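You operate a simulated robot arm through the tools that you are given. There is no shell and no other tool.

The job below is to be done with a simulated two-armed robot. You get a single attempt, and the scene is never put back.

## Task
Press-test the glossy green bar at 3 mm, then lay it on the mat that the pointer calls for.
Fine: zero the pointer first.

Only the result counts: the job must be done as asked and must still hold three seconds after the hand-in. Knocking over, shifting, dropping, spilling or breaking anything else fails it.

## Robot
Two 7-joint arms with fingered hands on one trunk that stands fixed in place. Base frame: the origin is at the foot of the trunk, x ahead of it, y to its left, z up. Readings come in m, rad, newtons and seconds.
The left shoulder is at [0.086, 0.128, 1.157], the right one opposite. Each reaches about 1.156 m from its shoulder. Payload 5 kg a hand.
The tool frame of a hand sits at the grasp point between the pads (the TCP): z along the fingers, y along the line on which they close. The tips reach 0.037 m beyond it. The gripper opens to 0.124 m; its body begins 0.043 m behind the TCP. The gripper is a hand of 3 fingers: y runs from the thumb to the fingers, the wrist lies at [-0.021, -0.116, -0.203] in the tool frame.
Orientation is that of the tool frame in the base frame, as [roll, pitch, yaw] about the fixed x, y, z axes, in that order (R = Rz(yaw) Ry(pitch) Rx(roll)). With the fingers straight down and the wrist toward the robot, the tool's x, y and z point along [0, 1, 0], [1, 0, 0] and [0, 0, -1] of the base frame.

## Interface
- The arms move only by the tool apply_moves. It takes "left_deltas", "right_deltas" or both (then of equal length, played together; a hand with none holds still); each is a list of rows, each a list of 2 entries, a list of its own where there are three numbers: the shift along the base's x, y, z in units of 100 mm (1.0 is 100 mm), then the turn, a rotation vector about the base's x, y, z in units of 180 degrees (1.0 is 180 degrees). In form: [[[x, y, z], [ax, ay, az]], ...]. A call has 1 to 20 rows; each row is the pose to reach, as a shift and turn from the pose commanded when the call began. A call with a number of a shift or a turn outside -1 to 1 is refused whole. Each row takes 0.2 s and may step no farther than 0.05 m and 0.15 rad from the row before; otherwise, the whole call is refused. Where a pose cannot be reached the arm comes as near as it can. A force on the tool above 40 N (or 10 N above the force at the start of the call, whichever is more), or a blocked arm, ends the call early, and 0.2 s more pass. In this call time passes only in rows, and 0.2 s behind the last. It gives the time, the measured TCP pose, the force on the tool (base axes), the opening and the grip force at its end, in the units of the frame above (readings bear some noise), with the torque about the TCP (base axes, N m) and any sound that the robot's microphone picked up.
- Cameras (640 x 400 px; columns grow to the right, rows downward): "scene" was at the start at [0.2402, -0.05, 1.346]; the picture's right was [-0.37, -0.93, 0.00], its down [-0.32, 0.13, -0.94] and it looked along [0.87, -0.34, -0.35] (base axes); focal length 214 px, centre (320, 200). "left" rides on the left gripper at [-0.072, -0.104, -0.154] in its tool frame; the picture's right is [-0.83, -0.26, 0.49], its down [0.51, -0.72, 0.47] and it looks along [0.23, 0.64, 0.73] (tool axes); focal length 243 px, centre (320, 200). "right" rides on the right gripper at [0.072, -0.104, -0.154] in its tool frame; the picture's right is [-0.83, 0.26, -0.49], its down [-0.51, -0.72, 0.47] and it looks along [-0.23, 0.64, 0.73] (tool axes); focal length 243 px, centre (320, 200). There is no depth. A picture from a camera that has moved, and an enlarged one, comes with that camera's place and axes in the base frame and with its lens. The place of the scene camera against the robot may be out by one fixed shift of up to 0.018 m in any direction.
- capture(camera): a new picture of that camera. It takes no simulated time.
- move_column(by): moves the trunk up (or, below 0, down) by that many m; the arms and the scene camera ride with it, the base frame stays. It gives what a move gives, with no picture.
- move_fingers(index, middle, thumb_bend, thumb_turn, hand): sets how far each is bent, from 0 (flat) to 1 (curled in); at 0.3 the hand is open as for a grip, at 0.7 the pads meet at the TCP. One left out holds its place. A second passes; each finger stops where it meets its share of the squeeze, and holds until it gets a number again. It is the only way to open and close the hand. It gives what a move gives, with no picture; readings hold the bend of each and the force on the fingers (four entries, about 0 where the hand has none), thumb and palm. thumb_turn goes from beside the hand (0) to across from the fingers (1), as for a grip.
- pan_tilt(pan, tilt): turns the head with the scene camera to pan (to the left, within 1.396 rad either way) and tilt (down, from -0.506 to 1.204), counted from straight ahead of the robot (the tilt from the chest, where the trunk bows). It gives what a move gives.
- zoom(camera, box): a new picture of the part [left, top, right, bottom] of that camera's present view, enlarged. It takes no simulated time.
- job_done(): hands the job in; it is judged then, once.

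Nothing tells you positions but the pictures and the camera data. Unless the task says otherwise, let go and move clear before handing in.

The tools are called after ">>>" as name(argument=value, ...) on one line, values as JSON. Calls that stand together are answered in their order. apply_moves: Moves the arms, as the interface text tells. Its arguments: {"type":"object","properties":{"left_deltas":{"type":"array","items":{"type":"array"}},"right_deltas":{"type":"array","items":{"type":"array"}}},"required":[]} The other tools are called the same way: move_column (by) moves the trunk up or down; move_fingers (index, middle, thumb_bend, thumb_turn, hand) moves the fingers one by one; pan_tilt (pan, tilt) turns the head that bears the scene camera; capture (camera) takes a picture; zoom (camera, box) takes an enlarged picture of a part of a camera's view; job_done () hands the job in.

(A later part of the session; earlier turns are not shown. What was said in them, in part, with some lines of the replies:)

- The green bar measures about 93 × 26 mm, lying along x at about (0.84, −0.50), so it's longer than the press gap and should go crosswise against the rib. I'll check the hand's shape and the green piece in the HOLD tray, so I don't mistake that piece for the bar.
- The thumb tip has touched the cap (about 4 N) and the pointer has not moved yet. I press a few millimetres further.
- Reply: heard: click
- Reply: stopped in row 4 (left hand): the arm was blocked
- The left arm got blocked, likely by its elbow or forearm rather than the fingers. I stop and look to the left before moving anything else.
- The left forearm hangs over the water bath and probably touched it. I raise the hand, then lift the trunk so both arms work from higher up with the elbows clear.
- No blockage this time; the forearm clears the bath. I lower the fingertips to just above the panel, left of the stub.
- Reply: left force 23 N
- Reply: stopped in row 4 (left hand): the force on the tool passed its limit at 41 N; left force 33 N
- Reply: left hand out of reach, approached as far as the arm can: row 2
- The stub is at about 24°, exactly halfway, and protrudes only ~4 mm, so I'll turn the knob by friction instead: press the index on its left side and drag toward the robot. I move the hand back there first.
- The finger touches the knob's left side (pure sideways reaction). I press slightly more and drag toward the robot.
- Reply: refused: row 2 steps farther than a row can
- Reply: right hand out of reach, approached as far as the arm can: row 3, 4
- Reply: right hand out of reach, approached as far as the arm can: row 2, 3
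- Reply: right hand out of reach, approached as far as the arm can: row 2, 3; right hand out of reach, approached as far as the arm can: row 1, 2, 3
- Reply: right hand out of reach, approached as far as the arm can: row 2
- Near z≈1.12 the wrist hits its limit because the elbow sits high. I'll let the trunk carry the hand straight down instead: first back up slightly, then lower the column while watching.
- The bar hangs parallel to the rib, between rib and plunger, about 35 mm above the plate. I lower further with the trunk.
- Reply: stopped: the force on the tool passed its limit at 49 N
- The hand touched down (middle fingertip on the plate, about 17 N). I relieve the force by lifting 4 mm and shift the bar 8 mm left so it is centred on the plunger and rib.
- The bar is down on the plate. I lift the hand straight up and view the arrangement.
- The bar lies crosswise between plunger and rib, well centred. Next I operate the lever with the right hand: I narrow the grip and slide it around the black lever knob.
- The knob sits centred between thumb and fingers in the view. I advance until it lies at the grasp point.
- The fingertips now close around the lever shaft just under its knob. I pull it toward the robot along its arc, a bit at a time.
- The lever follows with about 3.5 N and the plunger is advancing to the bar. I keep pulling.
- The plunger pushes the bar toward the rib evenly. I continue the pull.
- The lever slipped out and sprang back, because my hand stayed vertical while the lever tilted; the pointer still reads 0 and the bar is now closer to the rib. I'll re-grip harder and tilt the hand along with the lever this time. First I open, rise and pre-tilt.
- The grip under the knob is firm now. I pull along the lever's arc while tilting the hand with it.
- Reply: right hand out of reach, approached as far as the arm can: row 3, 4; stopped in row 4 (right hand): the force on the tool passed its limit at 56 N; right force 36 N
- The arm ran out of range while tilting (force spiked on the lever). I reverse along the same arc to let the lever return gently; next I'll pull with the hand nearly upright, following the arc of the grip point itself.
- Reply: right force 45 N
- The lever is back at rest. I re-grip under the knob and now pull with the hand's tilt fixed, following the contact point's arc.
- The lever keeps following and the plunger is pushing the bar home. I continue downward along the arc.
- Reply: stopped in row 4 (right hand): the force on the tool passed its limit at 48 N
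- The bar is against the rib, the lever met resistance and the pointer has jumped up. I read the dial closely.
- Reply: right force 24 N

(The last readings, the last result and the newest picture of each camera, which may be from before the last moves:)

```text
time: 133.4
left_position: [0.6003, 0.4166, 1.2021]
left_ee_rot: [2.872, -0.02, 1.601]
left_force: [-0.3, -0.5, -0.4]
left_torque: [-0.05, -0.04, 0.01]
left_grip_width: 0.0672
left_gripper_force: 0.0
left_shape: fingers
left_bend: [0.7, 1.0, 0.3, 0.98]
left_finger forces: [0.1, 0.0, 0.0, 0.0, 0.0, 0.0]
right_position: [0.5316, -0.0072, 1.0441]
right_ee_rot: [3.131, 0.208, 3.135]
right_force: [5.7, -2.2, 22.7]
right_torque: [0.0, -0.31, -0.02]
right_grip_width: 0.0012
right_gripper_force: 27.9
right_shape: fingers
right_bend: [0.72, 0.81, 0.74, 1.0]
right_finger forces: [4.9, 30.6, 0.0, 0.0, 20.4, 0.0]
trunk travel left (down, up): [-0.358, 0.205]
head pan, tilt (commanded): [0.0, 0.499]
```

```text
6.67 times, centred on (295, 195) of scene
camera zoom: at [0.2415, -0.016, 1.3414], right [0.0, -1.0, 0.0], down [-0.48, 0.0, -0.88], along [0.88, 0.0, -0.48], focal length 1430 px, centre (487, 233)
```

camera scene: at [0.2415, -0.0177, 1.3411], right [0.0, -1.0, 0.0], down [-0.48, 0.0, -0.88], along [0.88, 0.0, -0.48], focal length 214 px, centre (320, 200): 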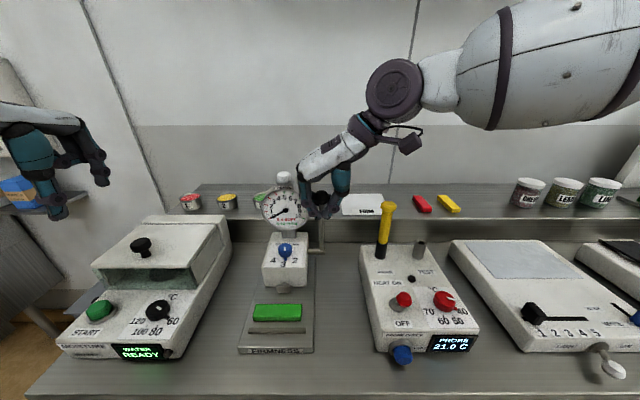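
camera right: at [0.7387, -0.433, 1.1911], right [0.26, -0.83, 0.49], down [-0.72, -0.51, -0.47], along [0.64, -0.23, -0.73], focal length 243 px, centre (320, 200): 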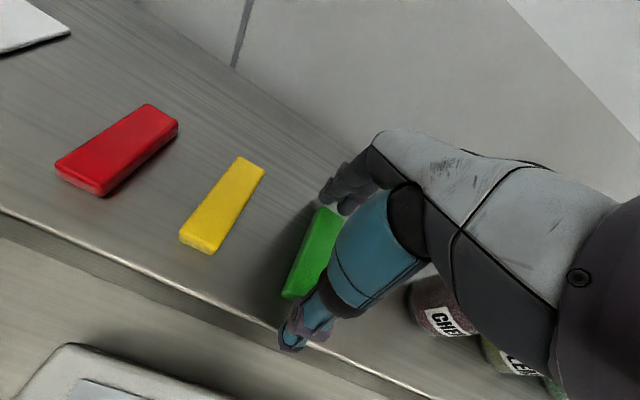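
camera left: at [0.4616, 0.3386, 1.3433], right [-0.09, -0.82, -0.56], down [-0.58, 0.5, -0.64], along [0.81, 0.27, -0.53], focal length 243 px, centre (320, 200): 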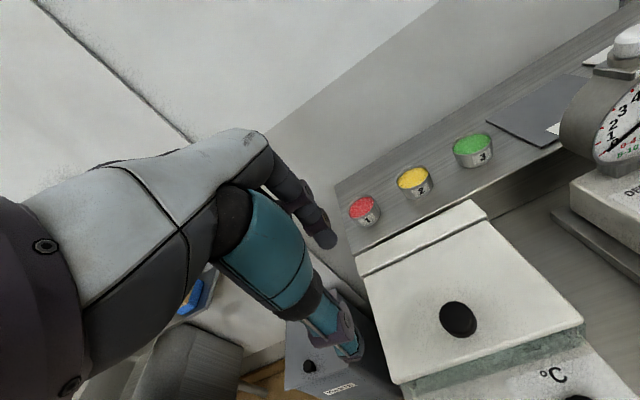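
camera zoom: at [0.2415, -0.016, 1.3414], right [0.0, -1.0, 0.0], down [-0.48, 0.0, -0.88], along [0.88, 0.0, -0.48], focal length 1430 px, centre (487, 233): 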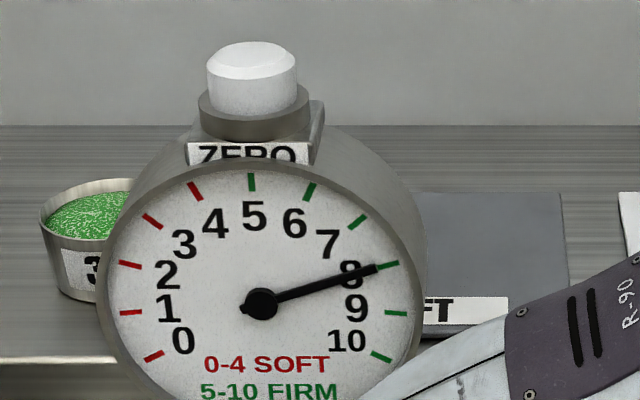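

>>> apply_moves(right_deltas=[[[0, 0, 0], [0, 0, 0]], [[0, 0, 0], [0, 0, 0]], [[0, 0, 0], [0, 0, 0]]])

>>> zoom(camera="scene", box=[265, 165, 325, 225])

```text
time: 134.2
left_position: [0.6005, 0.4164, 1.2014]
left_ee_rot: [2.869, -0.023, 1.601]
left_force: [-0.3, -0.2, 0.2]
left_torque: [0.01, 0.01, -0.03]
left_grip_width: 0.0674
left_gripper_force: 0.1
left_shape: fingers
left_bend: [0.7, 1.0, 0.3, 0.98]
left_finger forces: [0.0, 0.1, 0.1, 0.0, 0.1, 0.0]
right_position: [0.5321, -0.0079, 1.0431]
right_ee_rot: [3.131, 0.204, 3.137]
right_force: [10.9, 0.1, 31.1]
right_torque: [0.05, -0.4, 0.01]
right_grip_width: 0.0015
right_gripper_force: 31.6
right_shape: fingers
right_bend: [0.72, 0.81, 0.74, 1.0]
right_finger forces: [4.5, 38.1, 0.0, 0.1, 20.7, 0.0]
trunk travel left (down, up): [-0.358, 0.205]
head pan, tilt (commanded): [0.0, 0.499]
```

```text
6.67 times, centred on (295, 195) of scene
camera zoom: at [0.2416, -0.0159, 1.3413], right [0.0, -1.0, 0.0], down [-0.48, 0.0, -0.88], along [0.88, 0.0, -0.48], focal length 1430 px, centre (487, 233)
```

zoom: 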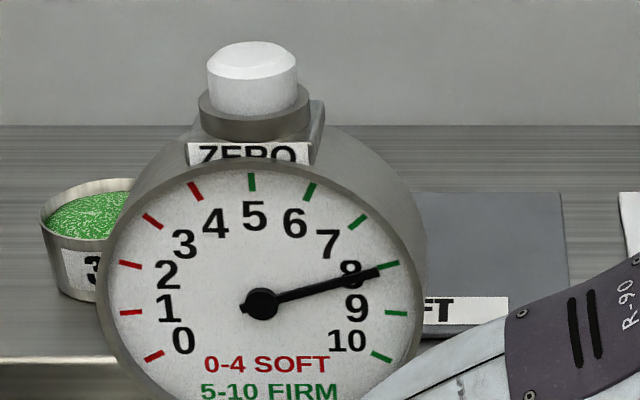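

The pointer settles on 8, which is in the 5–10 FIRM range. I let the lever return gently along the same arc.

>>> apply_moves(right_deltas=[[[0.08, 0, 0.14], [0, 0, 0]], [[0.166, 0, 0.285], [0, 0, 0]], [[0.245, 0, 0.36], [0, 0, 0]], [[0.33, 0, 0.436], [0, 0, 0]], [[0.41, 0, 0.505], [0, 0, 0]], [[0.498, 0, 0.572], [0, 0, 0]], [[0.59, 0, 0.63], [0, 0, 0]], [[0.681, 0, 0.683], [0, 0, 0]], [[0.78, 0, 0.728], [0, 0, 0]], [[0.878, 0, 0.768], [0, 0, 0]]])

>>> zoom(camera="scene", box=[220, 140, 400, 340])

```text
time: 136.4
left_position: [0.6022, 0.4159, 1.2024]
left_ee_rot: [2.872, -0.022, 1.602]
left_force: [-0.3, 0.0, 0.1]
left_torque: [0.03, 0.02, 0.03]
left_grip_width: 0.0677
left_gripper_force: 0.2
left_shape: fingers
left_bend: [0.7, 1.0, 0.3, 0.98]
left_finger forces: [0.1, 0.1, 0.0, 0.1, 0.0, 0.0]
right_position: [0.6217, -0.0092, 1.1193]
right_ee_rot: [3.132, 0.2, 3.136]
right_force: [1.4, -9.9, -9.5]
right_torque: [-0.14, 0.37, -0.1]
right_grip_width: 0.0003
right_gripper_force: 20.3
right_shape: fingers
right_bend: [0.72, 0.79, 0.74, 1.0]
right_finger forces: [0.0, 15.2, 0.0, 0.0, 25.5, 0.1]
trunk travel left (down, up): [-0.358, 0.205]
head pan, tilt (commanded): [0.0, 0.499]
```

```text
2.00 times, centred on (310, 240) of scene
camera zoom: at [0.2441, -0.0173, 1.3407], right [0.0, -1.0, 0.0], down [-0.48, 0.0, -0.88], along [0.88, 0.0, -0.48], focal length 429 px, centre (340, 120)
```

zoom: 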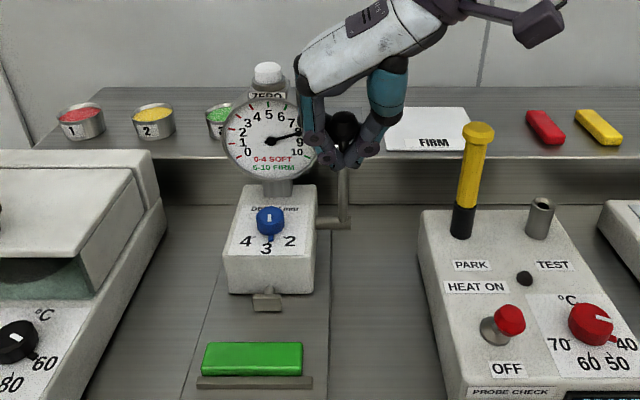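

>>> move_fingers(hand="right", index=0.45, middle=0.45, thumb_bend=0.45)

>>> zoom(camera="scene", box=[220, 140, 400, 340])

>>> zoom(camera="scene", box=[265, 165, 325, 225])

```text
time: 137.4
left_position: [0.6017, 0.417, 1.2015]
left_ee_rot: [2.872, -0.021, 1.602]
left_force: [0.9, -0.3, -0.3]
left_torque: [-0.01, -0.01, 0.0]
left_grip_width: 0.0675
left_gripper_force: 0.1
left_shape: fingers
left_bend: [0.7, 1.0, 0.3, 0.98]
left_finger forces: [0.1, 0.0, 0.1, 0.0, 0.0, 0.0]
right_position: [0.6202, -0.0077, 1.1193]
right_ee_rot: [3.132, 0.202, 3.136]
right_force: [0.7, -0.3, 0.3]
right_torque: [-0.01, 0.01, -0.01]
right_grip_width: 0.0821
right_gripper_force: 0.0
right_shape: fingers
right_bend: [0.45, 0.45, 0.45, 0.99]
right_finger forces: [0.0, 0.0, 0.0, 0.0, 0.1, 0.0]
trunk travel left (down, up): [-0.358, 0.205]
head pan, tilt (commanded): [0.0, 0.499]
```

```text
2.00 times, centred on (310, 240) of scene
camera zoom: at [0.2428, -0.0159, 1.341], right [0.0, -1.0, 0.0], down [-0.48, 0.0, -0.88], along [0.88, 0.0, -0.48], focal length 429 px, centre (340, 120)
```

zoom: 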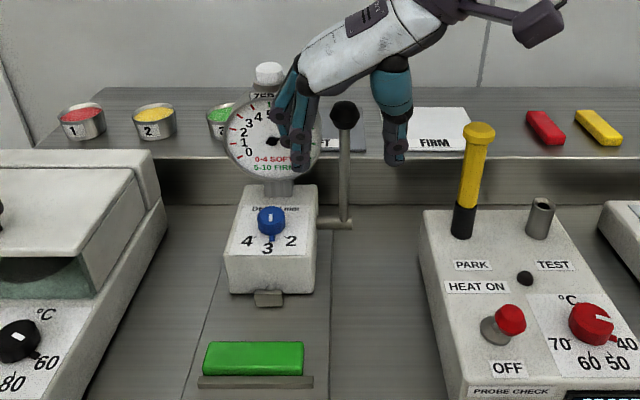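

```text
6.67 times, centred on (295, 195) of scene
camera zoom: at [0.2428, -0.0159, 1.341], right [0.0, -1.0, 0.0], down [-0.48, 0.0, -0.88], along [0.88, 0.0, -0.48], focal length 1430 px, centre (487, 233)
```

zoom: 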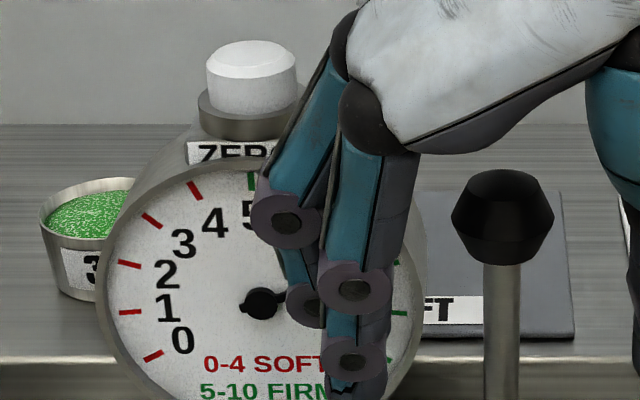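

The lever is back at rest and the reading stands at 8, so the FIRM mat is called for. I withdraw the hand from the lever and straighten it.

>>> apply_moves(right_deltas=[[[-0.3, 0, 0.05], [0, 0, 0]], [[-0.6, 0, 0.1], [0, 0.03, 0]], [[-0.9, 0, 0.1], [0, 0.0637, 0]]])

>>> zoom(camera="scene", box=[220, 140, 400, 340])

>>> zoom(camera="scene", box=[255, 285, 335, 345])

```text
time: 138.2
left_position: [0.6019, 0.4174, 1.2022]
left_ee_rot: [2.874, -0.023, 1.601]
left_force: [-0.3, -0.4, -0.2]
left_torque: [0.02, -0.03, 0.02]
left_grip_width: 0.0677
left_gripper_force: 0.0
left_shape: fingers
left_bend: [0.7, 1.0, 0.3, 0.98]
left_finger forces: [0.0, 0.0, 0.1, 0.0, 0.0, 0.1]
right_position: [0.5306, -0.0084, 1.1287]
right_ee_rot: [3.133, 0.002, 3.137]
right_force: [0.4, 0.6, 0.2]
right_torque: [-0.01, -0.01, -0.01]
right_grip_width: 0.0823
right_gripper_force: 0.1
right_shape: fingers
right_bend: [0.45, 0.45, 0.45, 0.99]
right_finger forces: [0.0, 0.0, 0.0, 0.0, 0.0, 0.0]
trunk travel left (down, up): [-0.358, 0.205]
head pan, tilt (commanded): [0.0, 0.499]
```

```text
2.00 times, centred on (310, 240) of scene
camera zoom: at [0.2426, -0.0159, 1.341], right [0.0, -1.0, 0.0], down [-0.48, 0.0, -0.88], along [0.88, 0.0, -0.48], focal length 429 px, centre (340, 120)
```

zoom: 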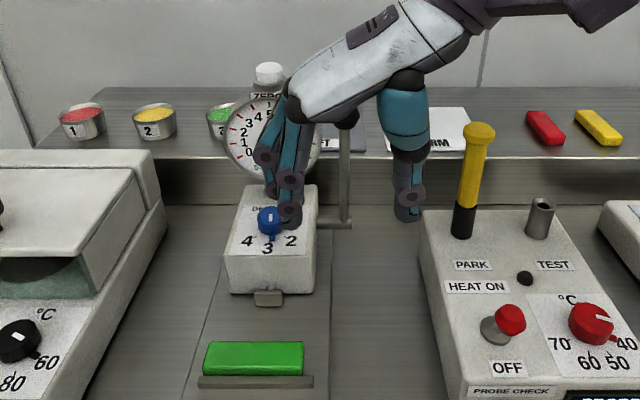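

```text
6.67 times, centred on (295, 315) of scene
camera zoom: at [0.2426, -0.0159, 1.341], right [0.0, -1.0, 0.0], down [-0.48, 0.0, -0.88], along [0.88, 0.0, -0.48], focal length 1430 px, centre (487, -567)
```

zoom: 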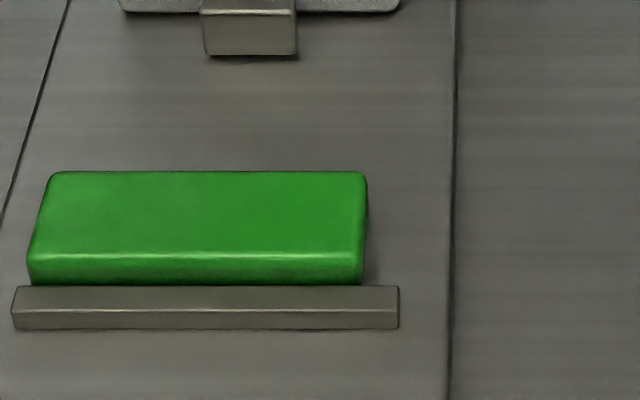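

I'll pick the bar by its ends again, keeping the fingers just clear of the rib's end. I open the hand and move above the bar.

>>> move_fingers(hand="right", index=0.34, middle=0.34, thumb_bend=0.34)

>>> apply_moves(right_deltas=[[[-0.05, 0.3, 0], [0, 0, 0]], [[-0.1, 0.6, 0], [0, 0, 0]], [[-0.14, 0.9, -0.2], [0, 0, 0]], [[-0.14, 0.9, -0.6], [0, 0, 0]], [[-0.14, 0.9, -0.9], [0, 0, 0]]])

>>> pan_tilt(pan=0.15, tilt=0.85)

>>> capture(camera="scene")

>>> zoom(camera="scene", box=[260, 130, 380, 250])

```text
time: 139.2
left_position: [0.601, 0.4175, 1.2009]
left_ee_rot: [2.874, -0.022, 1.602]
left_force: [0.2, -0.3, 0.6]
left_torque: [-0.04, 0.0, 0.0]
left_grip_width: 0.0676
left_gripper_force: 0.1
left_shape: fingers
left_bend: [0.7, 1.0, 0.3, 0.98]
left_finger forces: [0.1, 0.1, 0.0, 0.1, 0.0, 0.0]
right_position: [0.5307, -0.0076, 1.1284]
right_ee_rot: [3.132, 0.002, 3.137]
right_force: [0.2, -0.1, 1.3]
right_torque: [0.01, -0.01, 0.0]
right_grip_width: 0.116
right_gripper_force: 0.1
right_shape: fingers
right_bend: [0.34, 0.34, 0.34, 0.98]
right_finger forces: [0.0, 0.1, 0.1, 0.0, 0.0, 0.1]
trunk travel left (down, up): [-0.358, 0.205]
head pan, tilt (commanded): [0.0, 0.499]
```

```text
time: 140.4
left_position: [0.6013, 0.4166, 1.2]
left_ee_rot: [2.872, -0.022, 1.602]
left_force: [0.7, 0.0, 0.2]
left_torque: [0.03, 0.01, 0.0]
left_grip_width: 0.0676
left_gripper_force: 0.1
left_shape: fingers
left_bend: [0.7, 1.0, 0.3, 0.98]
left_finger forces: [0.1, 0.0, 0.0, 0.1, 0.1, 0.0]
right_position: [0.5159, 0.0824, 1.0377]
right_ee_rot: [3.132, 0.003, 3.136]
right_force: [-0.1, 0.7, 0.4]
right_torque: [-0.02, -0.01, 0.02]
right_grip_width: 0.1164
right_gripper_force: 0.1
right_shape: fingers
right_bend: [0.34, 0.34, 0.34, 0.98]
right_finger forces: [0.0, 0.0, 0.0, 0.0, 0.0, 0.1]
trunk travel left (down, up): [-0.358, 0.205]
head pan, tilt (commanded): [0.0, 0.499]
```

```text
time: 141.2
left_position: [0.6007, 0.4155, 1.2013]
left_ee_rot: [2.873, -0.022, 1.602]
left_force: [0.0, 0.5, 0.3]
left_torque: [0.02, 0.0, -0.02]
left_grip_width: 0.0672
left_gripper_force: 0.0
left_shape: fingers
left_bend: [0.7, 1.0, 0.3, 0.98]
left_finger forces: [0.1, 0.1, 0.0, 0.1, 0.0, 0.1]
right_position: [0.5148, 0.0832, 1.0387]
right_ee_rot: [3.132, 0.0, 3.135]
right_force: [-0.1, -0.7, -0.4]
right_torque: [0.03, 0.0, -0.07]
right_grip_width: 0.1163
right_gripper_force: 0.0
right_shape: fingers
right_bend: [0.34, 0.34, 0.34, 0.98]
right_finger forces: [0.0, 0.0, 0.0, 0.0, 0.0, 0.2]
trunk travel left (down, up): [-0.358, 0.205]
head pan, tilt (commanded): [0.15, 0.85]
```

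```text
taken
camera scene: at [0.2288, -0.0042, 1.3112], right [0.15, -0.99, 0.0], down [-0.74, -0.11, -0.66], along [0.65, 0.1, -0.75], focal length 214 px, centre (320, 200)
```

scene: 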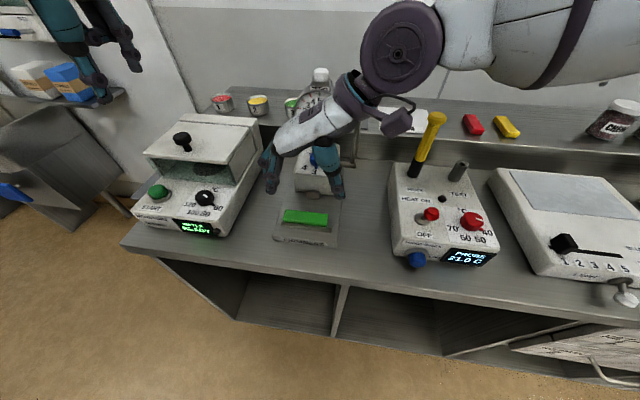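

```text
3.33 times, centred on (320, 190) of scene
camera zoom: at [0.2288, -0.0042, 1.3112], right [0.15, -0.99, 0.0], down [-0.74, -0.11, -0.66], along [0.65, 0.1, -0.75], focal length 715 px, centre (320, 233)
```

zoom: 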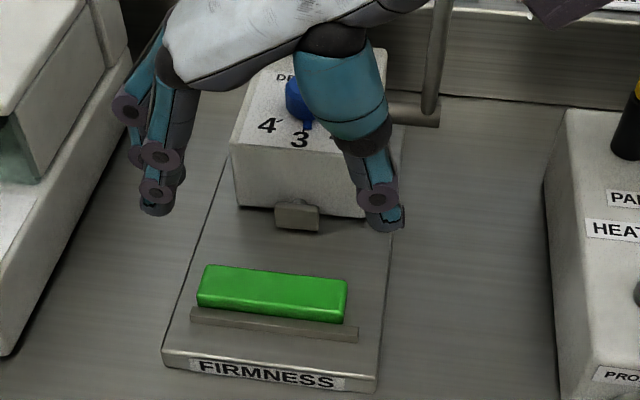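

>>> apply_moves(right_deltas=[[[0, 0, -0.25], [0, 0, 0]], [[0, 0, -0.5], [0, 0, 0]]])

>>> zoom(camera="scene", box=[270, 160, 370, 260])

```text
time: 141.8
left_position: [0.6022, 0.4172, 1.2005]
left_ee_rot: [2.874, -0.022, 1.602]
left_force: [0.5, 0.4, 0.2]
left_torque: [0.01, 0.03, 0.01]
left_grip_width: 0.0677
left_gripper_force: 0.1
left_shape: fingers
left_bend: [0.7, 1.0, 0.3, 0.98]
left_finger forces: [0.1, 0.0, 0.1, 0.0, 0.1, 0.0]
right_position: [0.5148, 0.0831, 0.9875]
right_ee_rot: [3.134, 0.002, 3.136]
right_force: [0.1, 0.4, 0.1]
right_torque: [0.01, -0.02, 0.0]
right_grip_width: 0.1163
right_gripper_force: 0.0
right_shape: fingers
right_bend: [0.34, 0.34, 0.34, 0.98]
right_finger forces: [0.0, 0.0, 0.0, 0.0, 0.1, 0.0]
trunk travel left (down, up): [-0.358, 0.205]
head pan, tilt (commanded): [0.15, 0.85]
```

```text
4.00 times, centred on (320, 210) of scene
camera zoom: at [0.2296, -0.0044, 1.3109], right [0.15, -0.99, 0.0], down [-0.74, -0.11, -0.66], along [0.65, 0.1, -0.75], focal length 858 px, centre (320, 160)
```

zoom: 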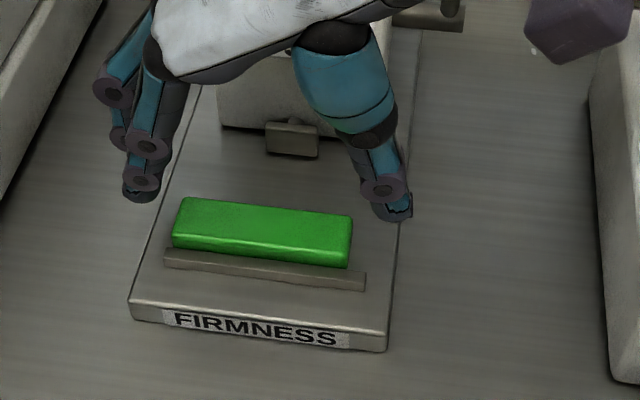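

>>> apply_moves(right_deltas=[[[0, 0, -0.1], [0, 0, 0]], [[0, 0, -0.19], [0, 0, 0]]])

>>> zoom(camera="scene", box=[280, 180, 360, 250])

```text
time: 142.4
left_position: [0.6013, 0.4165, 1.2018]
left_ee_rot: [2.872, -0.022, 1.601]
left_force: [0.0, 0.0, 0.1]
left_torque: [-0.01, -0.04, -0.01]
left_grip_width: 0.0675
left_gripper_force: 0.0
left_shape: fingers
left_bend: [0.7, 1.0, 0.3, 0.98]
left_finger forces: [0.0, 0.0, 0.1, 0.0, 0.0, 0.0]
right_position: [0.5152, 0.081, 0.9695]
right_ee_rot: [3.132, 0.003, 3.136]
right_force: [0.2, 0.2, -0.3]
right_torque: [-0.05, 0.0, -0.02]
right_grip_width: 0.1165
right_gripper_force: 0.0
right_shape: fingers
right_bend: [0.34, 0.34, 0.34, 0.98]
right_finger forces: [0.0, 0.1, 0.0, 0.0, 0.0, 0.0]
trunk travel left (down, up): [-0.358, 0.205]
head pan, tilt (commanded): [0.15, 0.85]
```

```text
5.71 times, centred on (320, 215) of scene
camera zoom: at [0.2291, -0.0042, 1.311], right [0.15, -0.99, 0.0], down [-0.74, -0.11, -0.66], along [0.65, 0.1, -0.75], focal length 1226 px, centre (320, 114)
```

zoom: 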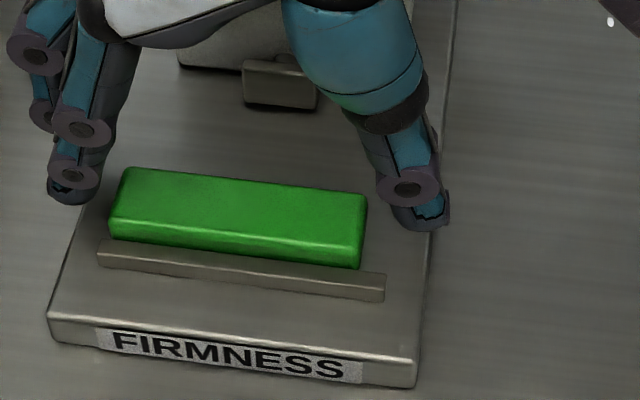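

>>> apply_moves(right_deltas=[[[-0.06, 0.01, -0.02], [0, 0, 0]], [[-0.06, 0.01, -0.035], [0, 0, 0]]])

>>> zoom(camera="scene", box=[280, 180, 360, 250])

```text
time: 143.0
left_position: [0.6011, 0.4176, 1.202]
left_ee_rot: [2.873, -0.023, 1.601]
left_force: [-0.2, -0.4, 0.0]
left_torque: [-0.02, -0.03, 0.02]
left_grip_width: 0.0677
left_gripper_force: 0.0
left_shape: fingers
left_bend: [0.7, 1.0, 0.3, 0.98]
left_finger forces: [0.0, 0.1, 0.1, 0.0, 0.0, 0.0]
right_position: [0.51, 0.0828, 0.965]
right_ee_rot: [3.133, 0.001, 3.136]
right_force: [-0.3, -0.3, 0.3]
right_torque: [0.01, -0.03, -0.03]
right_grip_width: 0.1165
right_gripper_force: 0.0
right_shape: fingers
right_bend: [0.34, 0.34, 0.34, 0.98]
right_finger forces: [0.0, 0.1, 0.0, 0.1, 0.1, 0.0]
trunk travel left (down, up): [-0.358, 0.205]
head pan, tilt (commanded): [0.15, 0.85]
```

```text
5.71 times, centred on (320, 215) of scene
camera zoom: at [0.2289, -0.0041, 1.3111], right [0.15, -0.99, 0.0], down [-0.74, -0.11, -0.66], along [0.65, 0.1, -0.75], focal length 1226 px, centre (320, 114)
```

zoom: 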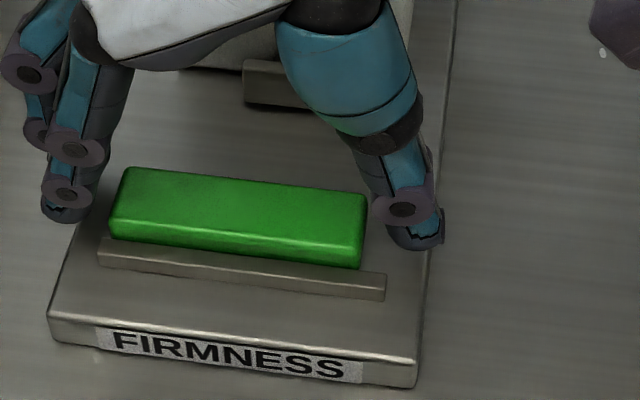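

>>> move_fingers(hand="right", index=0.52, middle=0.52, thumb_bend=0.52)

>>> zoom(camera="scene", box=[280, 180, 360, 250])

```text
time: 144.0
left_position: [0.6017, 0.4169, 1.2014]
left_ee_rot: [2.873, -0.02, 1.601]
left_force: [-0.5, 0.4, 0.0]
left_torque: [0.0, 0.01, 0.02]
left_grip_width: 0.0676
left_gripper_force: 0.0
left_shape: fingers
left_bend: [0.7, 1.0, 0.3, 0.98]
left_finger forces: [0.0, 0.1, 0.0, 0.0, 0.1, 0.0]
right_position: [0.5101, 0.083, 0.967]
right_ee_rot: [3.132, 0.001, 3.138]
right_force: [1.5, 1.4, 3.0]
right_torque: [0.2, -0.1, -0.09]
right_grip_width: 0.0971
right_gripper_force: 17.2
right_shape: fingers
right_bend: [0.43, 0.46, 0.41, 0.99]
right_finger forces: [9.7, 7.8, 0.0, 0.0, 16.4, 0.1]
trunk travel left (down, up): [-0.358, 0.205]
head pan, tilt (commanded): [0.15, 0.85]
```

```text
5.71 times, centred on (320, 215) of scene
camera zoom: at [0.2289, -0.004, 1.3111], right [0.15, -0.99, 0.0], down [-0.74, -0.11, -0.66], along [0.65, 0.1, -0.75], focal length 1226 px, centre (320, 114)
```

zoom: 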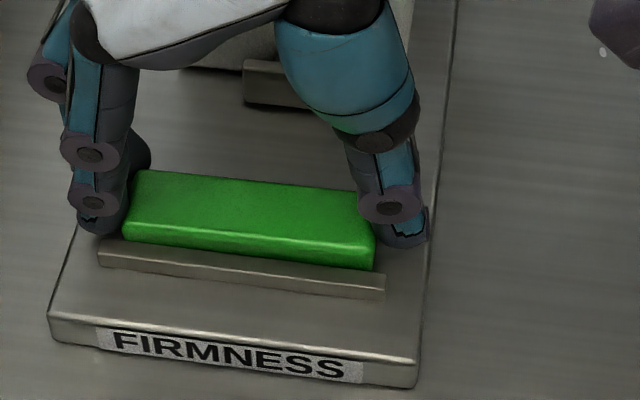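

A good three-finger grip on the bar's ends. I firm it slightly and lift.

>>> move_fingers(hand="right", index=0.55, middle=0.55, thumb_bend=0.55)

>>> apply_moves(right_deltas=[[[0, 0, 0.05], [0, 0, 0]], [[0, 0, 0.15], [0, 0, 0]], [[0, 0, 0.35], [0, 0, 0]], [[0, 0, 0.6], [0, 0, 0]]])

>>> zoom(camera="scene", box=[260, 130, 380, 250])

```text
time: 145.0
left_position: [0.6014, 0.4166, 1.2012]
left_ee_rot: [2.873, -0.023, 1.601]
left_force: [0.6, -0.8, -0.3]
left_torque: [-0.03, -0.01, -0.01]
left_grip_width: 0.0673
left_gripper_force: 0.1
left_shape: fingers
left_bend: [0.7, 1.0, 0.3, 0.98]
left_finger forces: [0.1, 0.0, 0.0, 0.1, 0.0, 0.1]
right_position: [0.5096, 0.0828, 0.967]
right_ee_rot: [3.132, 0.001, 3.135]
right_force: [7.3, -1.2, 4.7]
right_torque: [-0.15, -0.26, -0.4]
right_grip_width: 0.0968
right_gripper_force: 22.4
right_shape: fingers
right_bend: [0.44, 0.51, 0.41, 0.99]
right_finger forces: [13.9, 9.2, 0.0, 0.0, 20.3, 0.0]
trunk travel left (down, up): [-0.358, 0.205]
head pan, tilt (commanded): [0.15, 0.85]
```

```text
time: 146.0
left_position: [0.6004, 0.4179, 1.2023]
left_ee_rot: [2.871, -0.021, 1.602]
left_force: [0.8, 0.1, -0.8]
left_torque: [-0.03, 0.01, 0.0]
left_grip_width: 0.0676
left_gripper_force: 0.1
left_shape: fingers
left_bend: [0.7, 1.0, 0.3, 0.98]
left_finger forces: [0.0, 0.1, 0.0, 0.0, 0.0, 0.0]
right_position: [0.5087, 0.0826, 1.0267]
right_ee_rot: [3.133, 0.004, 3.138]
right_force: [-0.7, -0.7, -0.7]
right_torque: [-0.03, -0.02, -0.03]
right_grip_width: 0.097
right_gripper_force: 18.2
right_shape: fingers
right_bend: [0.43, 0.52, 0.42, 1.0]
right_finger forces: [14.8, 5.3, 0.0, 0.0, 17.5, 0.0]
trunk travel left (down, up): [-0.358, 0.205]
head pan, tilt (commanded): [0.15, 0.85]
```

```text
3.33 times, centred on (320, 190) of scene
camera zoom: at [0.228, -0.004, 1.3112], right [0.15, -0.99, 0.0], down [-0.74, -0.11, -0.66], along [0.65, 0.1, -0.75], focal length 715 px, centre (320, 233)
```

zoom: 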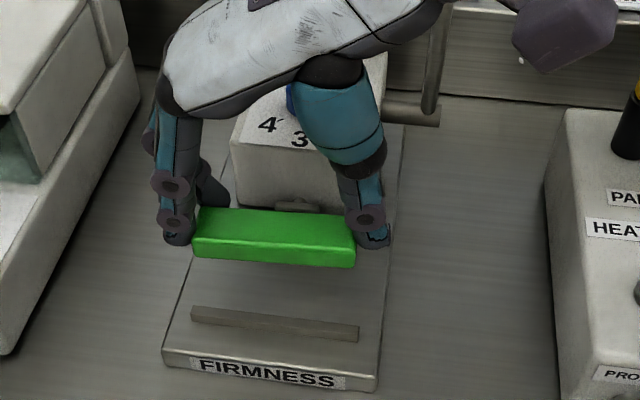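

The bar is lifted cleanly. The pointer called for FIRM, so I carry the bar high over the devices to the FIRM mat near (0.856, −0.144).

>>> apply_moves(right_deltas=[[[0, 0, 0.4], [0, 0, 0]], [[0, 0, 0.8], [0, 0, 0]], [[0, 0, 1.0], [0, 0, 0]]])

>>> apply_moves(right_deltas=[[[0, 0, 0.4], [0, 0, 0]], [[0, 0, 0.8], [0, 0, 0]], [[0, 0, 1.0], [0, 0, 0]]])

>>> apply_moves(right_deltas=[[[0.25, -0.25, 0], [0, 0, 0]], [[0.5, -0.5, 0], [0, 0, 0]], [[0.75, -0.75, 0], [0, 0, 0]], [[1.0, -1.0, 0], [0, 0, 0]]])

>>> pan_tilt(pan=-0.1, tilt=0.45)

>>> capture(camera="scene")

```text
time: 146.8
left_position: [0.6015, 0.4169, 1.2019]
left_ee_rot: [2.872, -0.02, 1.6]
left_force: [-0.3, -0.1, -0.2]
left_torque: [-0.01, 0.03, -0.03]
left_grip_width: 0.0676
left_gripper_force: 0.0
left_shape: fingers
left_bend: [0.7, 1.0, 0.3, 0.98]
left_finger forces: [0.0, 0.0, 0.1, 0.1, 0.1, 0.1]
right_position: [0.5103, 0.0825, 1.1269]
right_ee_rot: [3.133, 0.001, 3.136]
right_force: [-0.3, 0.3, -1.2]
right_torque: [0.01, -0.02, 0.04]
right_grip_width: 0.0968
right_gripper_force: 18.8
right_shape: fingers
right_bend: [0.43, 0.52, 0.42, 1.0]
right_finger forces: [14.9, 5.4, 0.0, 0.0, 17.5, 0.0]
trunk travel left (down, up): [-0.358, 0.205]
head pan, tilt (commanded): [0.15, 0.85]
```

```text
time: 147.6
left_position: [0.6024, 0.4175, 1.2021]
left_ee_rot: [2.872, -0.021, 1.6]
left_force: [-1.0, 0.0, -1.3]
left_torque: [-0.03, -0.01, -0.05]
left_grip_width: 0.0675
left_gripper_force: 0.0
left_shape: fingers
left_bend: [0.7, 1.0, 0.3, 0.98]
left_finger forces: [0.0, 0.1, 0.0, 0.0, 0.0, 0.0]
right_position: [0.5087, 0.0826, 1.2272]
right_ee_rot: [3.134, 0.003, 3.137]
right_force: [-0.6, -0.2, -0.9]
right_torque: [0.0, -0.02, 0.02]
right_grip_width: 0.0968
right_gripper_force: 18.7
right_shape: fingers
right_bend: [0.43, 0.52, 0.43, 1.0]
right_finger forces: [14.9, 5.3, 0.0, 0.1, 17.4, 0.0]
trunk travel left (down, up): [-0.358, 0.205]
head pan, tilt (commanded): [0.15, 0.85]
```

```text
time: 148.6
left_position: [0.6028, 0.4159, 1.2011]
left_ee_rot: [2.871, -0.023, 1.602]
left_force: [0.7, -0.6, 0.0]
left_torque: [-0.04, 0.03, 0.0]
left_grip_width: 0.0675
left_gripper_force: 0.1
left_shape: fingers
left_bend: [0.7, 1.0, 0.3, 0.98]
left_finger forces: [0.0, 0.1, 0.0, 0.0, 0.0, 0.1]
right_position: [0.6121, -0.0178, 1.2259]
right_ee_rot: [3.132, 0.001, 3.136]
right_force: [1.0, -0.5, -0.7]
right_torque: [0.06, 0.06, -0.01]
right_grip_width: 0.0968
right_gripper_force: 18.7
right_shape: fingers
right_bend: [0.43, 0.52, 0.43, 1.0]
right_finger forces: [14.8, 5.3, 0.0, 0.0, 17.5, 0.0]
trunk travel left (down, up): [-0.358, 0.205]
head pan, tilt (commanded): [0.15, 0.85]
```

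```text
time: 149.5
left_position: [0.6017, 0.417, 1.2021]
left_ee_rot: [2.872, -0.022, 1.601]
left_force: [0.1, 0.1, 1.1]
left_torque: [-0.03, 0.01, -0.03]
left_grip_width: 0.0676
left_gripper_force: 0.1
left_shape: fingers
left_bend: [0.7, 1.0, 0.3, 0.98]
left_finger forces: [0.1, 0.0, 0.0, 0.0, 0.0, 0.0]
right_position: [0.6103, -0.0162, 1.2264]
right_ee_rot: [3.134, 0.002, 3.136]
right_force: [-0.3, 0.2, -0.4]
right_torque: [0.0, 0.0, 0.01]
right_grip_width: 0.0967
right_gripper_force: 19.0
right_shape: fingers
right_bend: [0.43, 0.52, 0.43, 1.0]
right_finger forces: [14.8, 5.3, 0.0, 0.1, 17.4, 0.0]
trunk travel left (down, up): [-0.358, 0.205]
head pan, tilt (commanded): [-0.099, 0.45]
```

```text
taken
camera scene: at [0.2431, -0.0247, 1.3454], right [-0.1, -1.0, 0.0], down [-0.43, 0.04, -0.9], along [0.9, -0.09, -0.44], focal length 214 px, centre (320, 200)
```

scene: 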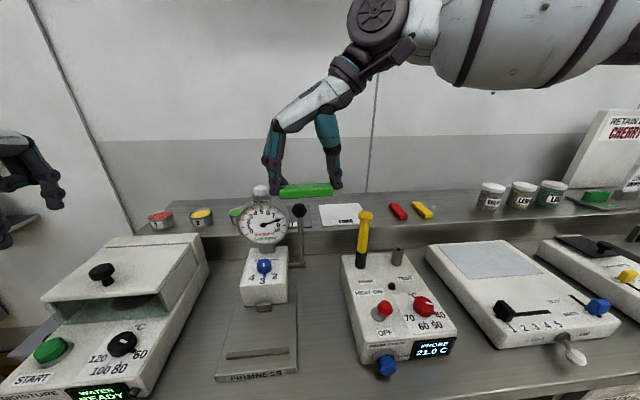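

>>> apply_moves(right_deltas=[[[0.25, -0.25, 0], [0, 0, 0]], [[0.5, -0.5, 0], [0, 0, 0]], [[0.75, -0.75, 0], [0, 0, 0]], [[1.0, -1.0, 0], [0, 0, 0]]])

>>> apply_moves(right_deltas=[[[0.4, -0.1, 0], [0, 0, 0]], [[0.8, -0.25, 0], [0, 0, 0]], [[1.0, -0.27, 0], [0, 0, 0]]])

>>> apply_moves(right_deltas=[[[0.3, 0, 0], [0, 0, 0]], [[0.46, 0, -0.2], [0, 0, 0]], [[0.46, 0, -0.6], [0, 0, 0]], [[0.46, 0, -1.0], [0, 0, 0]]])

>>> pan_tilt(pan=-0.25, tilt=0.45)

>>> zoom(camera="scene", box=[220, 100, 420, 250])

```text
time: 150.5
left_position: [0.6025, 0.4161, 1.2024]
left_ee_rot: [2.872, -0.022, 1.6]
left_force: [0.2, 0.1, -0.2]
left_torque: [0.01, -0.01, 0.02]
left_grip_width: 0.0676
left_gripper_force: 0.0
left_shape: fingers
left_bend: [0.7, 1.0, 0.3, 0.98]
left_finger forces: [0.1, 0.0, 0.1, 0.0, 0.0, 0.1]
right_position: [0.7115, -0.1179, 1.2257]
right_ee_rot: [3.129, 0.003, 3.137]
right_force: [0.2, -0.1, -0.7]
right_torque: [0.0, 0.03, -0.01]
right_grip_width: 0.0968
right_gripper_force: 19.0
right_shape: fingers
right_bend: [0.43, 0.52, 0.43, 1.0]
right_finger forces: [14.8, 5.1, 0.1, 0.1, 17.2, 0.0]
trunk travel left (down, up): [-0.358, 0.205]
head pan, tilt (commanded): [-0.099, 0.45]
```

```text
time: 151.3
left_position: [0.6009, 0.4167, 1.2015]
left_ee_rot: [2.872, -0.02, 1.601]
left_force: [-0.1, 0.2, -0.7]
left_torque: [-0.01, -0.01, -0.06]
left_grip_width: 0.0675
left_gripper_force: 0.0
left_shape: fingers
left_bend: [0.7, 1.0, 0.3, 0.98]
left_finger forces: [0.0, 0.0, 0.0, 0.1, 0.0, 0.1]
right_position: [0.8103, -0.1435, 1.2272]
right_ee_rot: [3.135, 0.004, 3.135]
right_force: [-0.7, 0.2, -0.6]
right_torque: [-0.06, -0.03, 0.01]
right_grip_width: 0.0966
right_gripper_force: 18.6
right_shape: fingers
right_bend: [0.43, 0.53, 0.43, 1.0]
right_finger forces: [14.9, 5.2, 0.0, 0.1, 17.3, 0.1]
trunk travel left (down, up): [-0.358, 0.205]
head pan, tilt (commanded): [-0.099, 0.45]
```

```text
time: 152.3
left_position: [0.6038, 0.4167, 1.2013]
left_ee_rot: [2.876, -0.022, 1.601]
left_force: [0.5, -0.1, -0.7]
left_torque: [0.03, 0.02, -0.02]
left_grip_width: 0.0672
left_gripper_force: 0.0
left_shape: fingers
left_bend: [0.7, 1.0, 0.3, 0.98]
left_finger forces: [0.1, 0.0, 0.1, 0.0, 0.0, 0.0]
right_position: [0.8577, -0.1448, 1.1245]
right_ee_rot: [3.13, -0.001, 3.137]
right_force: [0.3, -0.2, -0.5]
right_torque: [0.03, 0.02, 0.02]
right_grip_width: 0.0965
right_gripper_force: 18.5
right_shape: fingers
right_bend: [0.43, 0.53, 0.43, 1.0]
right_finger forces: [14.8, 5.1, 0.0, 0.1, 17.1, 0.1]
right hand out of reach, approached as far as the arm can: row 2
trunk travel left (down, up): [-0.358, 0.205]
head pan, tilt (commanded): [-0.099, 0.45]
```

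```text
time: 153.0
left_position: [0.6015, 0.4163, 1.202]
left_ee_rot: [2.874, -0.021, 1.601]
left_force: [-0.3, -0.5, -0.5]
left_torque: [-0.02, 0.02, 0.03]
left_grip_width: 0.0673
left_gripper_force: 0.2
left_shape: fingers
left_bend: [0.7, 1.0, 0.3, 0.98]
left_finger forces: [0.1, 0.0, 0.0, 0.0, 0.0, 0.0]
right_position: [0.8549, -0.146, 1.127]
right_ee_rot: [3.133, 0.002, 3.137]
right_force: [0.5, -0.9, 0.1]
right_torque: [0.01, 0.01, -0.01]
right_grip_width: 0.0968
right_gripper_force: 18.6
right_shape: fingers
right_bend: [0.43, 0.53, 0.43, 1.0]
right_finger forces: [14.8, 5.1, 0.0, 0.0, 17.1, 0.1]
trunk travel left (down, up): [-0.358, 0.205]
head pan, tilt (commanded): [-0.25, 0.45]
```

```text
2.67 times, centred on (320, 175) of scene
camera zoom: at [0.2407, -0.0386, 1.3455], right [-0.25, -0.97, 0.0], down [-0.42, 0.11, -0.9], along [0.87, -0.22, -0.44], focal length 572 px, centre (320, 267)
```

zoom: 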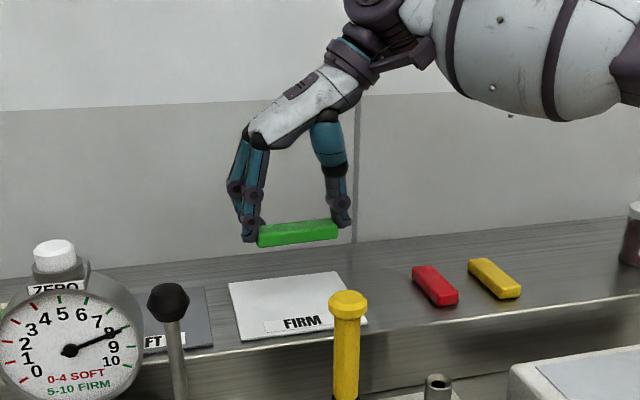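

The bar hangs directly above the FIRM mat. I lower it.

>>> apply_moves(right_deltas=[[[0, 0, -0.4], [0, 0, 0]], [[0, 0, -0.78], [0, 0, 0]]])

>>> zoom(camera="scene", box=[270, 160, 370, 240])

```text
time: 153.6
left_position: [0.6031, 0.4169, 1.2007]
left_ee_rot: [2.873, -0.023, 1.602]
left_force: [0.2, -0.8, -0.2]
left_torque: [0.03, 0.02, -0.03]
left_grip_width: 0.0673
left_gripper_force: 0.1
left_shape: fingers
left_bend: [0.7, 1.0, 0.3, 0.98]
left_finger forces: [0.1, 0.0, 0.0, 0.0, 0.0, 0.1]
right_position: [0.8573, -0.1457, 1.0499]
right_ee_rot: [3.133, 0.001, 3.135]
right_force: [-0.3, -0.2, -0.5]
right_torque: [-0.03, 0.0, 0.0]
right_grip_width: 0.0966
right_gripper_force: 19.0
right_shape: fingers
right_bend: [0.43, 0.53, 0.43, 1.0]
right_finger forces: [14.8, 5.1, 0.0, 0.1, 17.1, 0.1]
trunk travel left (down, up): [-0.358, 0.205]
head pan, tilt (commanded): [-0.25, 0.45]
```

```text
5.00 times, centred on (320, 200) of scene
camera zoom: at [0.2416, -0.0388, 1.3453], right [-0.25, -0.97, 0.0], down [-0.42, 0.11, -0.9], along [0.87, -0.22, -0.44], focal length 1072 px, centre (320, 200)
```

zoom: 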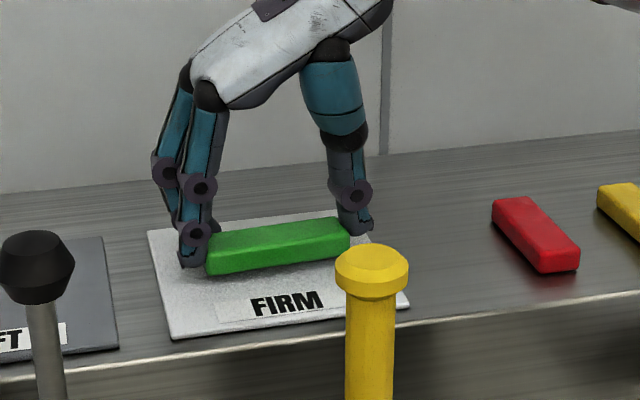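

>>> apply_moves(right_deltas=[[[0, 0, -0.06], [0, 0, 0]], [[0, 0, -0.1], [0, 0, 0]]])

>>> zoom(camera="scene", box=[280, 180, 360, 230])

```text
time: 154.2
left_position: [0.6003, 0.4165, 1.2017]
left_ee_rot: [2.87, -0.02, 1.6]
left_force: [-0.2, -0.7, -0.3]
left_torque: [0.0, -0.03, -0.01]
left_grip_width: 0.0674
left_gripper_force: 0.0
left_shape: fingers
left_bend: [0.7, 1.0, 0.3, 0.98]
left_finger forces: [0.1, 0.1, 0.1, 0.1, 0.0, 0.1]
right_position: [0.855, -0.1437, 1.0414]
right_ee_rot: [3.132, 0.003, 3.135]
right_force: [2.1, -1.0, 7.0]
right_torque: [-0.11, -0.07, -0.04]
right_grip_width: 0.0967
right_gripper_force: 19.4
right_shape: fingers
right_bend: [0.43, 0.53, 0.43, 1.0]
right_finger forces: [14.2, 6.2, 0.0, 0.1, 18.5, 0.1]
trunk travel left (down, up): [-0.358, 0.205]
head pan, tilt (commanded): [-0.25, 0.45]
```

```text
8.00 times, centred on (320, 205) of scene
camera zoom: at [0.2392, -0.0382, 1.3459], right [-0.25, -0.97, 0.0], down [-0.42, 0.11, -0.9], along [0.87, -0.22, -0.43], focal length 1716 px, centre (320, 160)
```

zoom: 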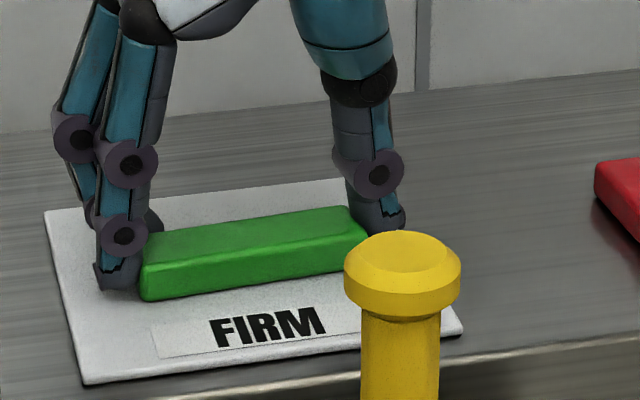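

The bar is touching down on the FIRM mat (7 N). I release it.

>>> move_fingers(hand="right", index=0.36, middle=0.36, thumb_bend=0.35)

>>> zoom(camera="scene", box=[270, 170, 370, 240])

```text
time: 155.2
left_position: [0.6015, 0.4164, 1.2015]
left_ee_rot: [2.873, -0.021, 1.602]
left_force: [0.2, -0.6, 0.9]
left_torque: [0.0, 0.01, 0.0]
left_grip_width: 0.0677
left_gripper_force: 0.0
left_shape: fingers
left_bend: [0.7, 1.0, 0.3, 0.98]
left_finger forces: [0.0, 0.1, 0.0, 0.0, 0.1, 0.0]
right_position: [0.8543, -0.1445, 1.0399]
right_ee_rot: [3.133, 0.003, 3.136]
right_force: [0.0, 0.0, -0.6]
right_torque: [0.01, 0.06, 0.0]
right_grip_width: 0.1119
right_gripper_force: 0.0
right_shape: fingers
right_bend: [0.36, 0.36, 0.35, 0.98]
right_finger forces: [0.0, 0.1, 0.0, 0.0, 0.1, 0.0]
trunk travel left (down, up): [-0.358, 0.205]
head pan, tilt (commanded): [-0.25, 0.45]
```

```text
5.71 times, centred on (320, 205) of scene
camera zoom: at [0.2405, -0.0385, 1.3456], right [-0.25, -0.97, 0.0], down [-0.42, 0.11, -0.9], along [0.87, -0.22, -0.44], focal length 1226 px, centre (320, 171)
```

zoom: 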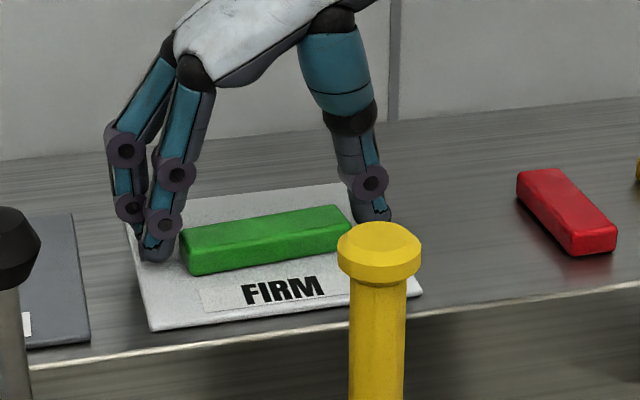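

Released cleanly with no contact forces. I raise the hand straight up, move clear and check the final scene.

>>> apply_moves(right_deltas=[[[0, 0, 0.15], [0, 0, 0]], [[0, 0, 0.5], [0, 0, 0]], [[0, 0, 0.9], [0, 0, 0]]])

>>> apply_moves(right_deltas=[[[-0.1, -0.2, 0.4], [0, 0, 0]], [[-0.3, -0.5, 0.7], [0, 0, 0]], [[-0.6, -0.8, 0.9], [0, 0, 0]]])

>>> capture(camera="scene")

>>> zoom(camera="scene", box=[220, 150, 420, 290])

```text
time: 156.0
left_position: [0.6009, 0.4184, 1.2021]
left_ee_rot: [2.872, -0.02, 1.6]
left_force: [0.2, 0.1, -0.6]
left_torque: [0.01, 0.01, 0.02]
left_grip_width: 0.0674
left_gripper_force: 0.1
left_shape: fingers
left_bend: [0.7, 1.0, 0.3, 0.98]
left_finger forces: [0.0, 0.1, 0.1, 0.0, 0.0, 0.0]
right_position: [0.8545, -0.145, 1.1295]
right_ee_rot: [3.135, 0.002, 3.137]
right_force: [-0.9, -0.2, 0.3]
right_torque: [-0.02, -0.05, 0.03]
right_grip_width: 0.1117
right_gripper_force: 0.1
right_shape: fingers
right_bend: [0.36, 0.36, 0.35, 0.98]
right_finger forces: [0.1, 0.0, 0.1, 0.0, 0.0, 0.1]
trunk travel left (down, up): [-0.358, 0.205]
head pan, tilt (commanded): [-0.25, 0.45]
```

```text
time: 156.8
left_position: [0.5988, 0.4153, 1.203]
left_ee_rot: [2.872, -0.024, 1.603]
left_force: [0.9, -0.4, 0.7]
left_torque: [0.05, 0.01, 0.03]
left_grip_width: 0.0677
left_gripper_force: 0.0
left_shape: fingers
left_bend: [0.7, 1.0, 0.3, 0.98]
left_finger forces: [0.0, 0.1, 0.0, 0.0, 0.0, 0.0]
right_position: [0.7943, -0.2257, 1.2185]
right_ee_rot: [3.131, 0.003, 3.139]
right_force: [-0.5, -0.7, -0.1]
right_torque: [0.02, -0.05, -0.03]
right_grip_width: 0.1119
right_gripper_force: 0.0
right_shape: fingers
right_bend: [0.36, 0.36, 0.35, 0.98]
right_finger forces: [0.0, 0.0, 0.0, 0.1, 0.0, 0.0]
trunk travel left (down, up): [-0.358, 0.205]
head pan, tilt (commanded): [-0.25, 0.45]
```

```text
taken
camera scene: at [0.2389, -0.0401, 1.3459], right [-0.25, -0.97, 0.0], down [-0.42, 0.11, -0.9], along [0.87, -0.22, -0.43], focal length 214 px, centre (320, 200)
```

scene: 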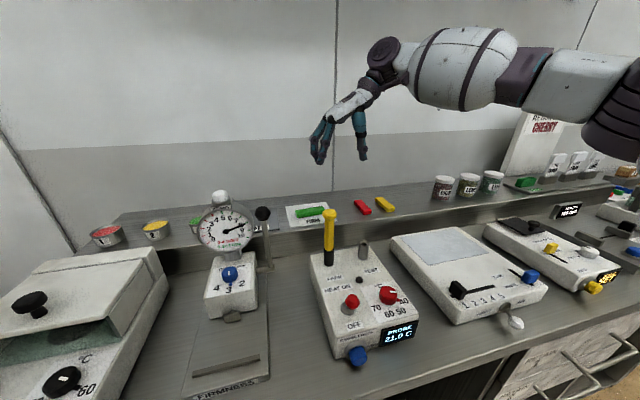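

```text
2.86 times, centred on (320, 220) of scene
camera zoom: at [0.2389, -0.0401, 1.3459], right [-0.25, -0.97, 0.0], down [-0.42, 0.11, -0.9], along [0.87, -0.22, -0.43], focal length 613 px, centre (320, 143)
```

zoom: 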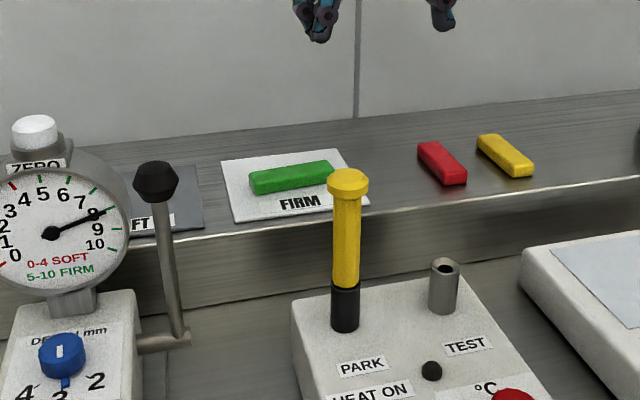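

The bar lies flat on the FIRM mat and the pointer shows 8. I do one last check on the left device and the mat before handing in.

>>> pan_tilt(pan=0.3, tilt=0.65)

>>> capture(camera="scene")

>>> zoom(camera="scene", box=[180, 110, 380, 290])

>>> zoom(camera="scene", box=[400, 90, 520, 170])

```text
time: 157.7
left_position: [0.6012, 0.4157, 1.2018]
left_ee_rot: [2.871, -0.021, 1.601]
left_force: [-0.7, -0.6, -0.3]
left_torque: [-0.01, 0.01, 0.02]
left_grip_width: 0.0674
left_gripper_force: 0.1
left_shape: fingers
left_bend: [0.7, 1.0, 0.3, 0.98]
left_finger forces: [0.0, 0.0, 0.0, 0.0, 0.1, 0.0]
right_position: [0.7966, -0.2239, 1.2163]
right_ee_rot: [3.133, 0.002, 3.136]
right_force: [-0.2, 0.1, 0.2]
right_torque: [0.03, 0.02, 0.0]
right_grip_width: 0.1122
right_gripper_force: 0.0
right_shape: fingers
right_bend: [0.36, 0.36, 0.35, 0.98]
right_finger forces: [0.0, 0.1, 0.0, 0.1, 0.0, 0.0]
trunk travel left (down, up): [-0.358, 0.205]
head pan, tilt (commanded): [0.3, 0.649]
```

```text
taken
camera scene: at [0.2344, 0.0095, 1.3277], right [0.29, -0.96, 0.0], down [-0.58, -0.18, -0.8], along [0.76, 0.24, -0.6], focal length 214 px, centre (320, 200)
```

scene: 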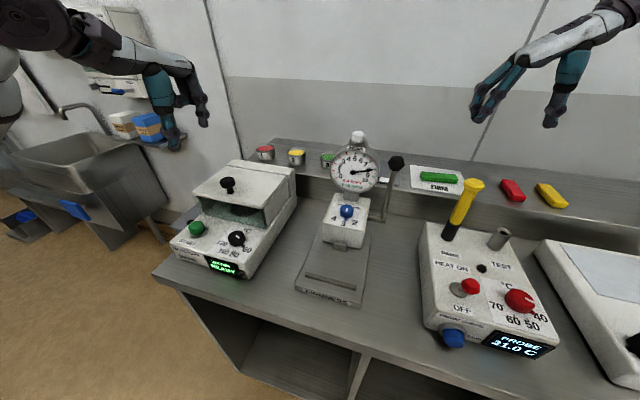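

```text
2.22 times, centred on (280, 200) of scene
camera zoom: at [0.2344, 0.0095, 1.3277], right [0.29, -0.96, 0.0], down [-0.58, -0.18, -0.8], along [0.76, 0.24, -0.6], focal length 477 px, centre (409, 200)
```

zoom: 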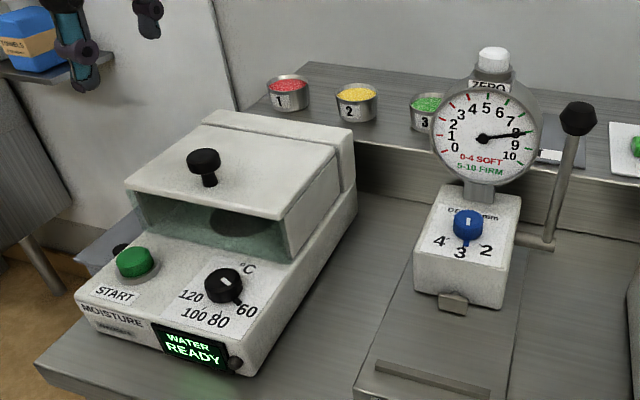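

```text
5.00 times, centred on (460, 130) of scene
camera zoom: at [0.2344, 0.0095, 1.3277], right [0.29, -0.96, 0.0], down [-0.58, -0.18, -0.8], along [0.76, 0.24, -0.6], focal length 1072 px, centre (-380, 550)
```

zoom: 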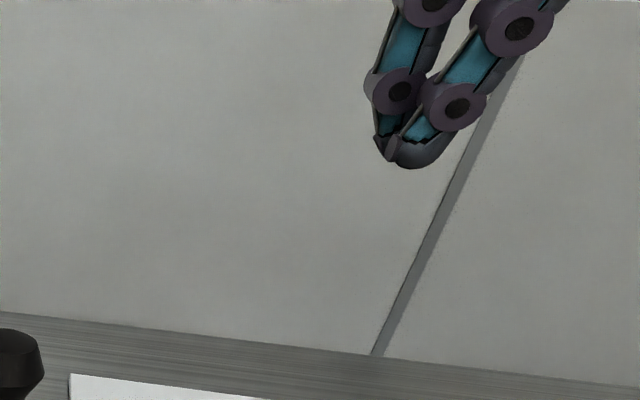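

The pointer stands at 8 with the depth knob at 3. The green bar lies within the FIRM mat, and both hands are clear of it. Everything else looks in place, so I hand the job in.

>>> job_done()

```text
The job is handed in.
```

The green bar is press-tested at 3 mm and lying flat on the FIRM mat. The pointer settled on 8, which is in the FIRM range (5–10). I handed the job in; no verdict has come back.

- **Zeroing:** I pressed ZERO before the test and the pointer went to 0. It was still at 0 when I started the press.
- **Depth:** the knob was on 4. I turned it to 3, and it sits within about 5° of the mark.
- **Test:** the lever slipped from the hand once and I backed it off once partway, both before the full press. The pointer stayed at 0 through both, so the 8 comes from the one full press with the bar against the rib.
- **Bumps:** the left arm was blocked once, probably by its forearm over the moisture device. A finger also pushed the side of the tester with about 41 N, and the bar touched down on the tester's plate at up to 49 N. In the pictures the moisture device is as it was and the tester is within about 2 mm of its place.

Both hands are clear of everything. I left the depth knob at 3.
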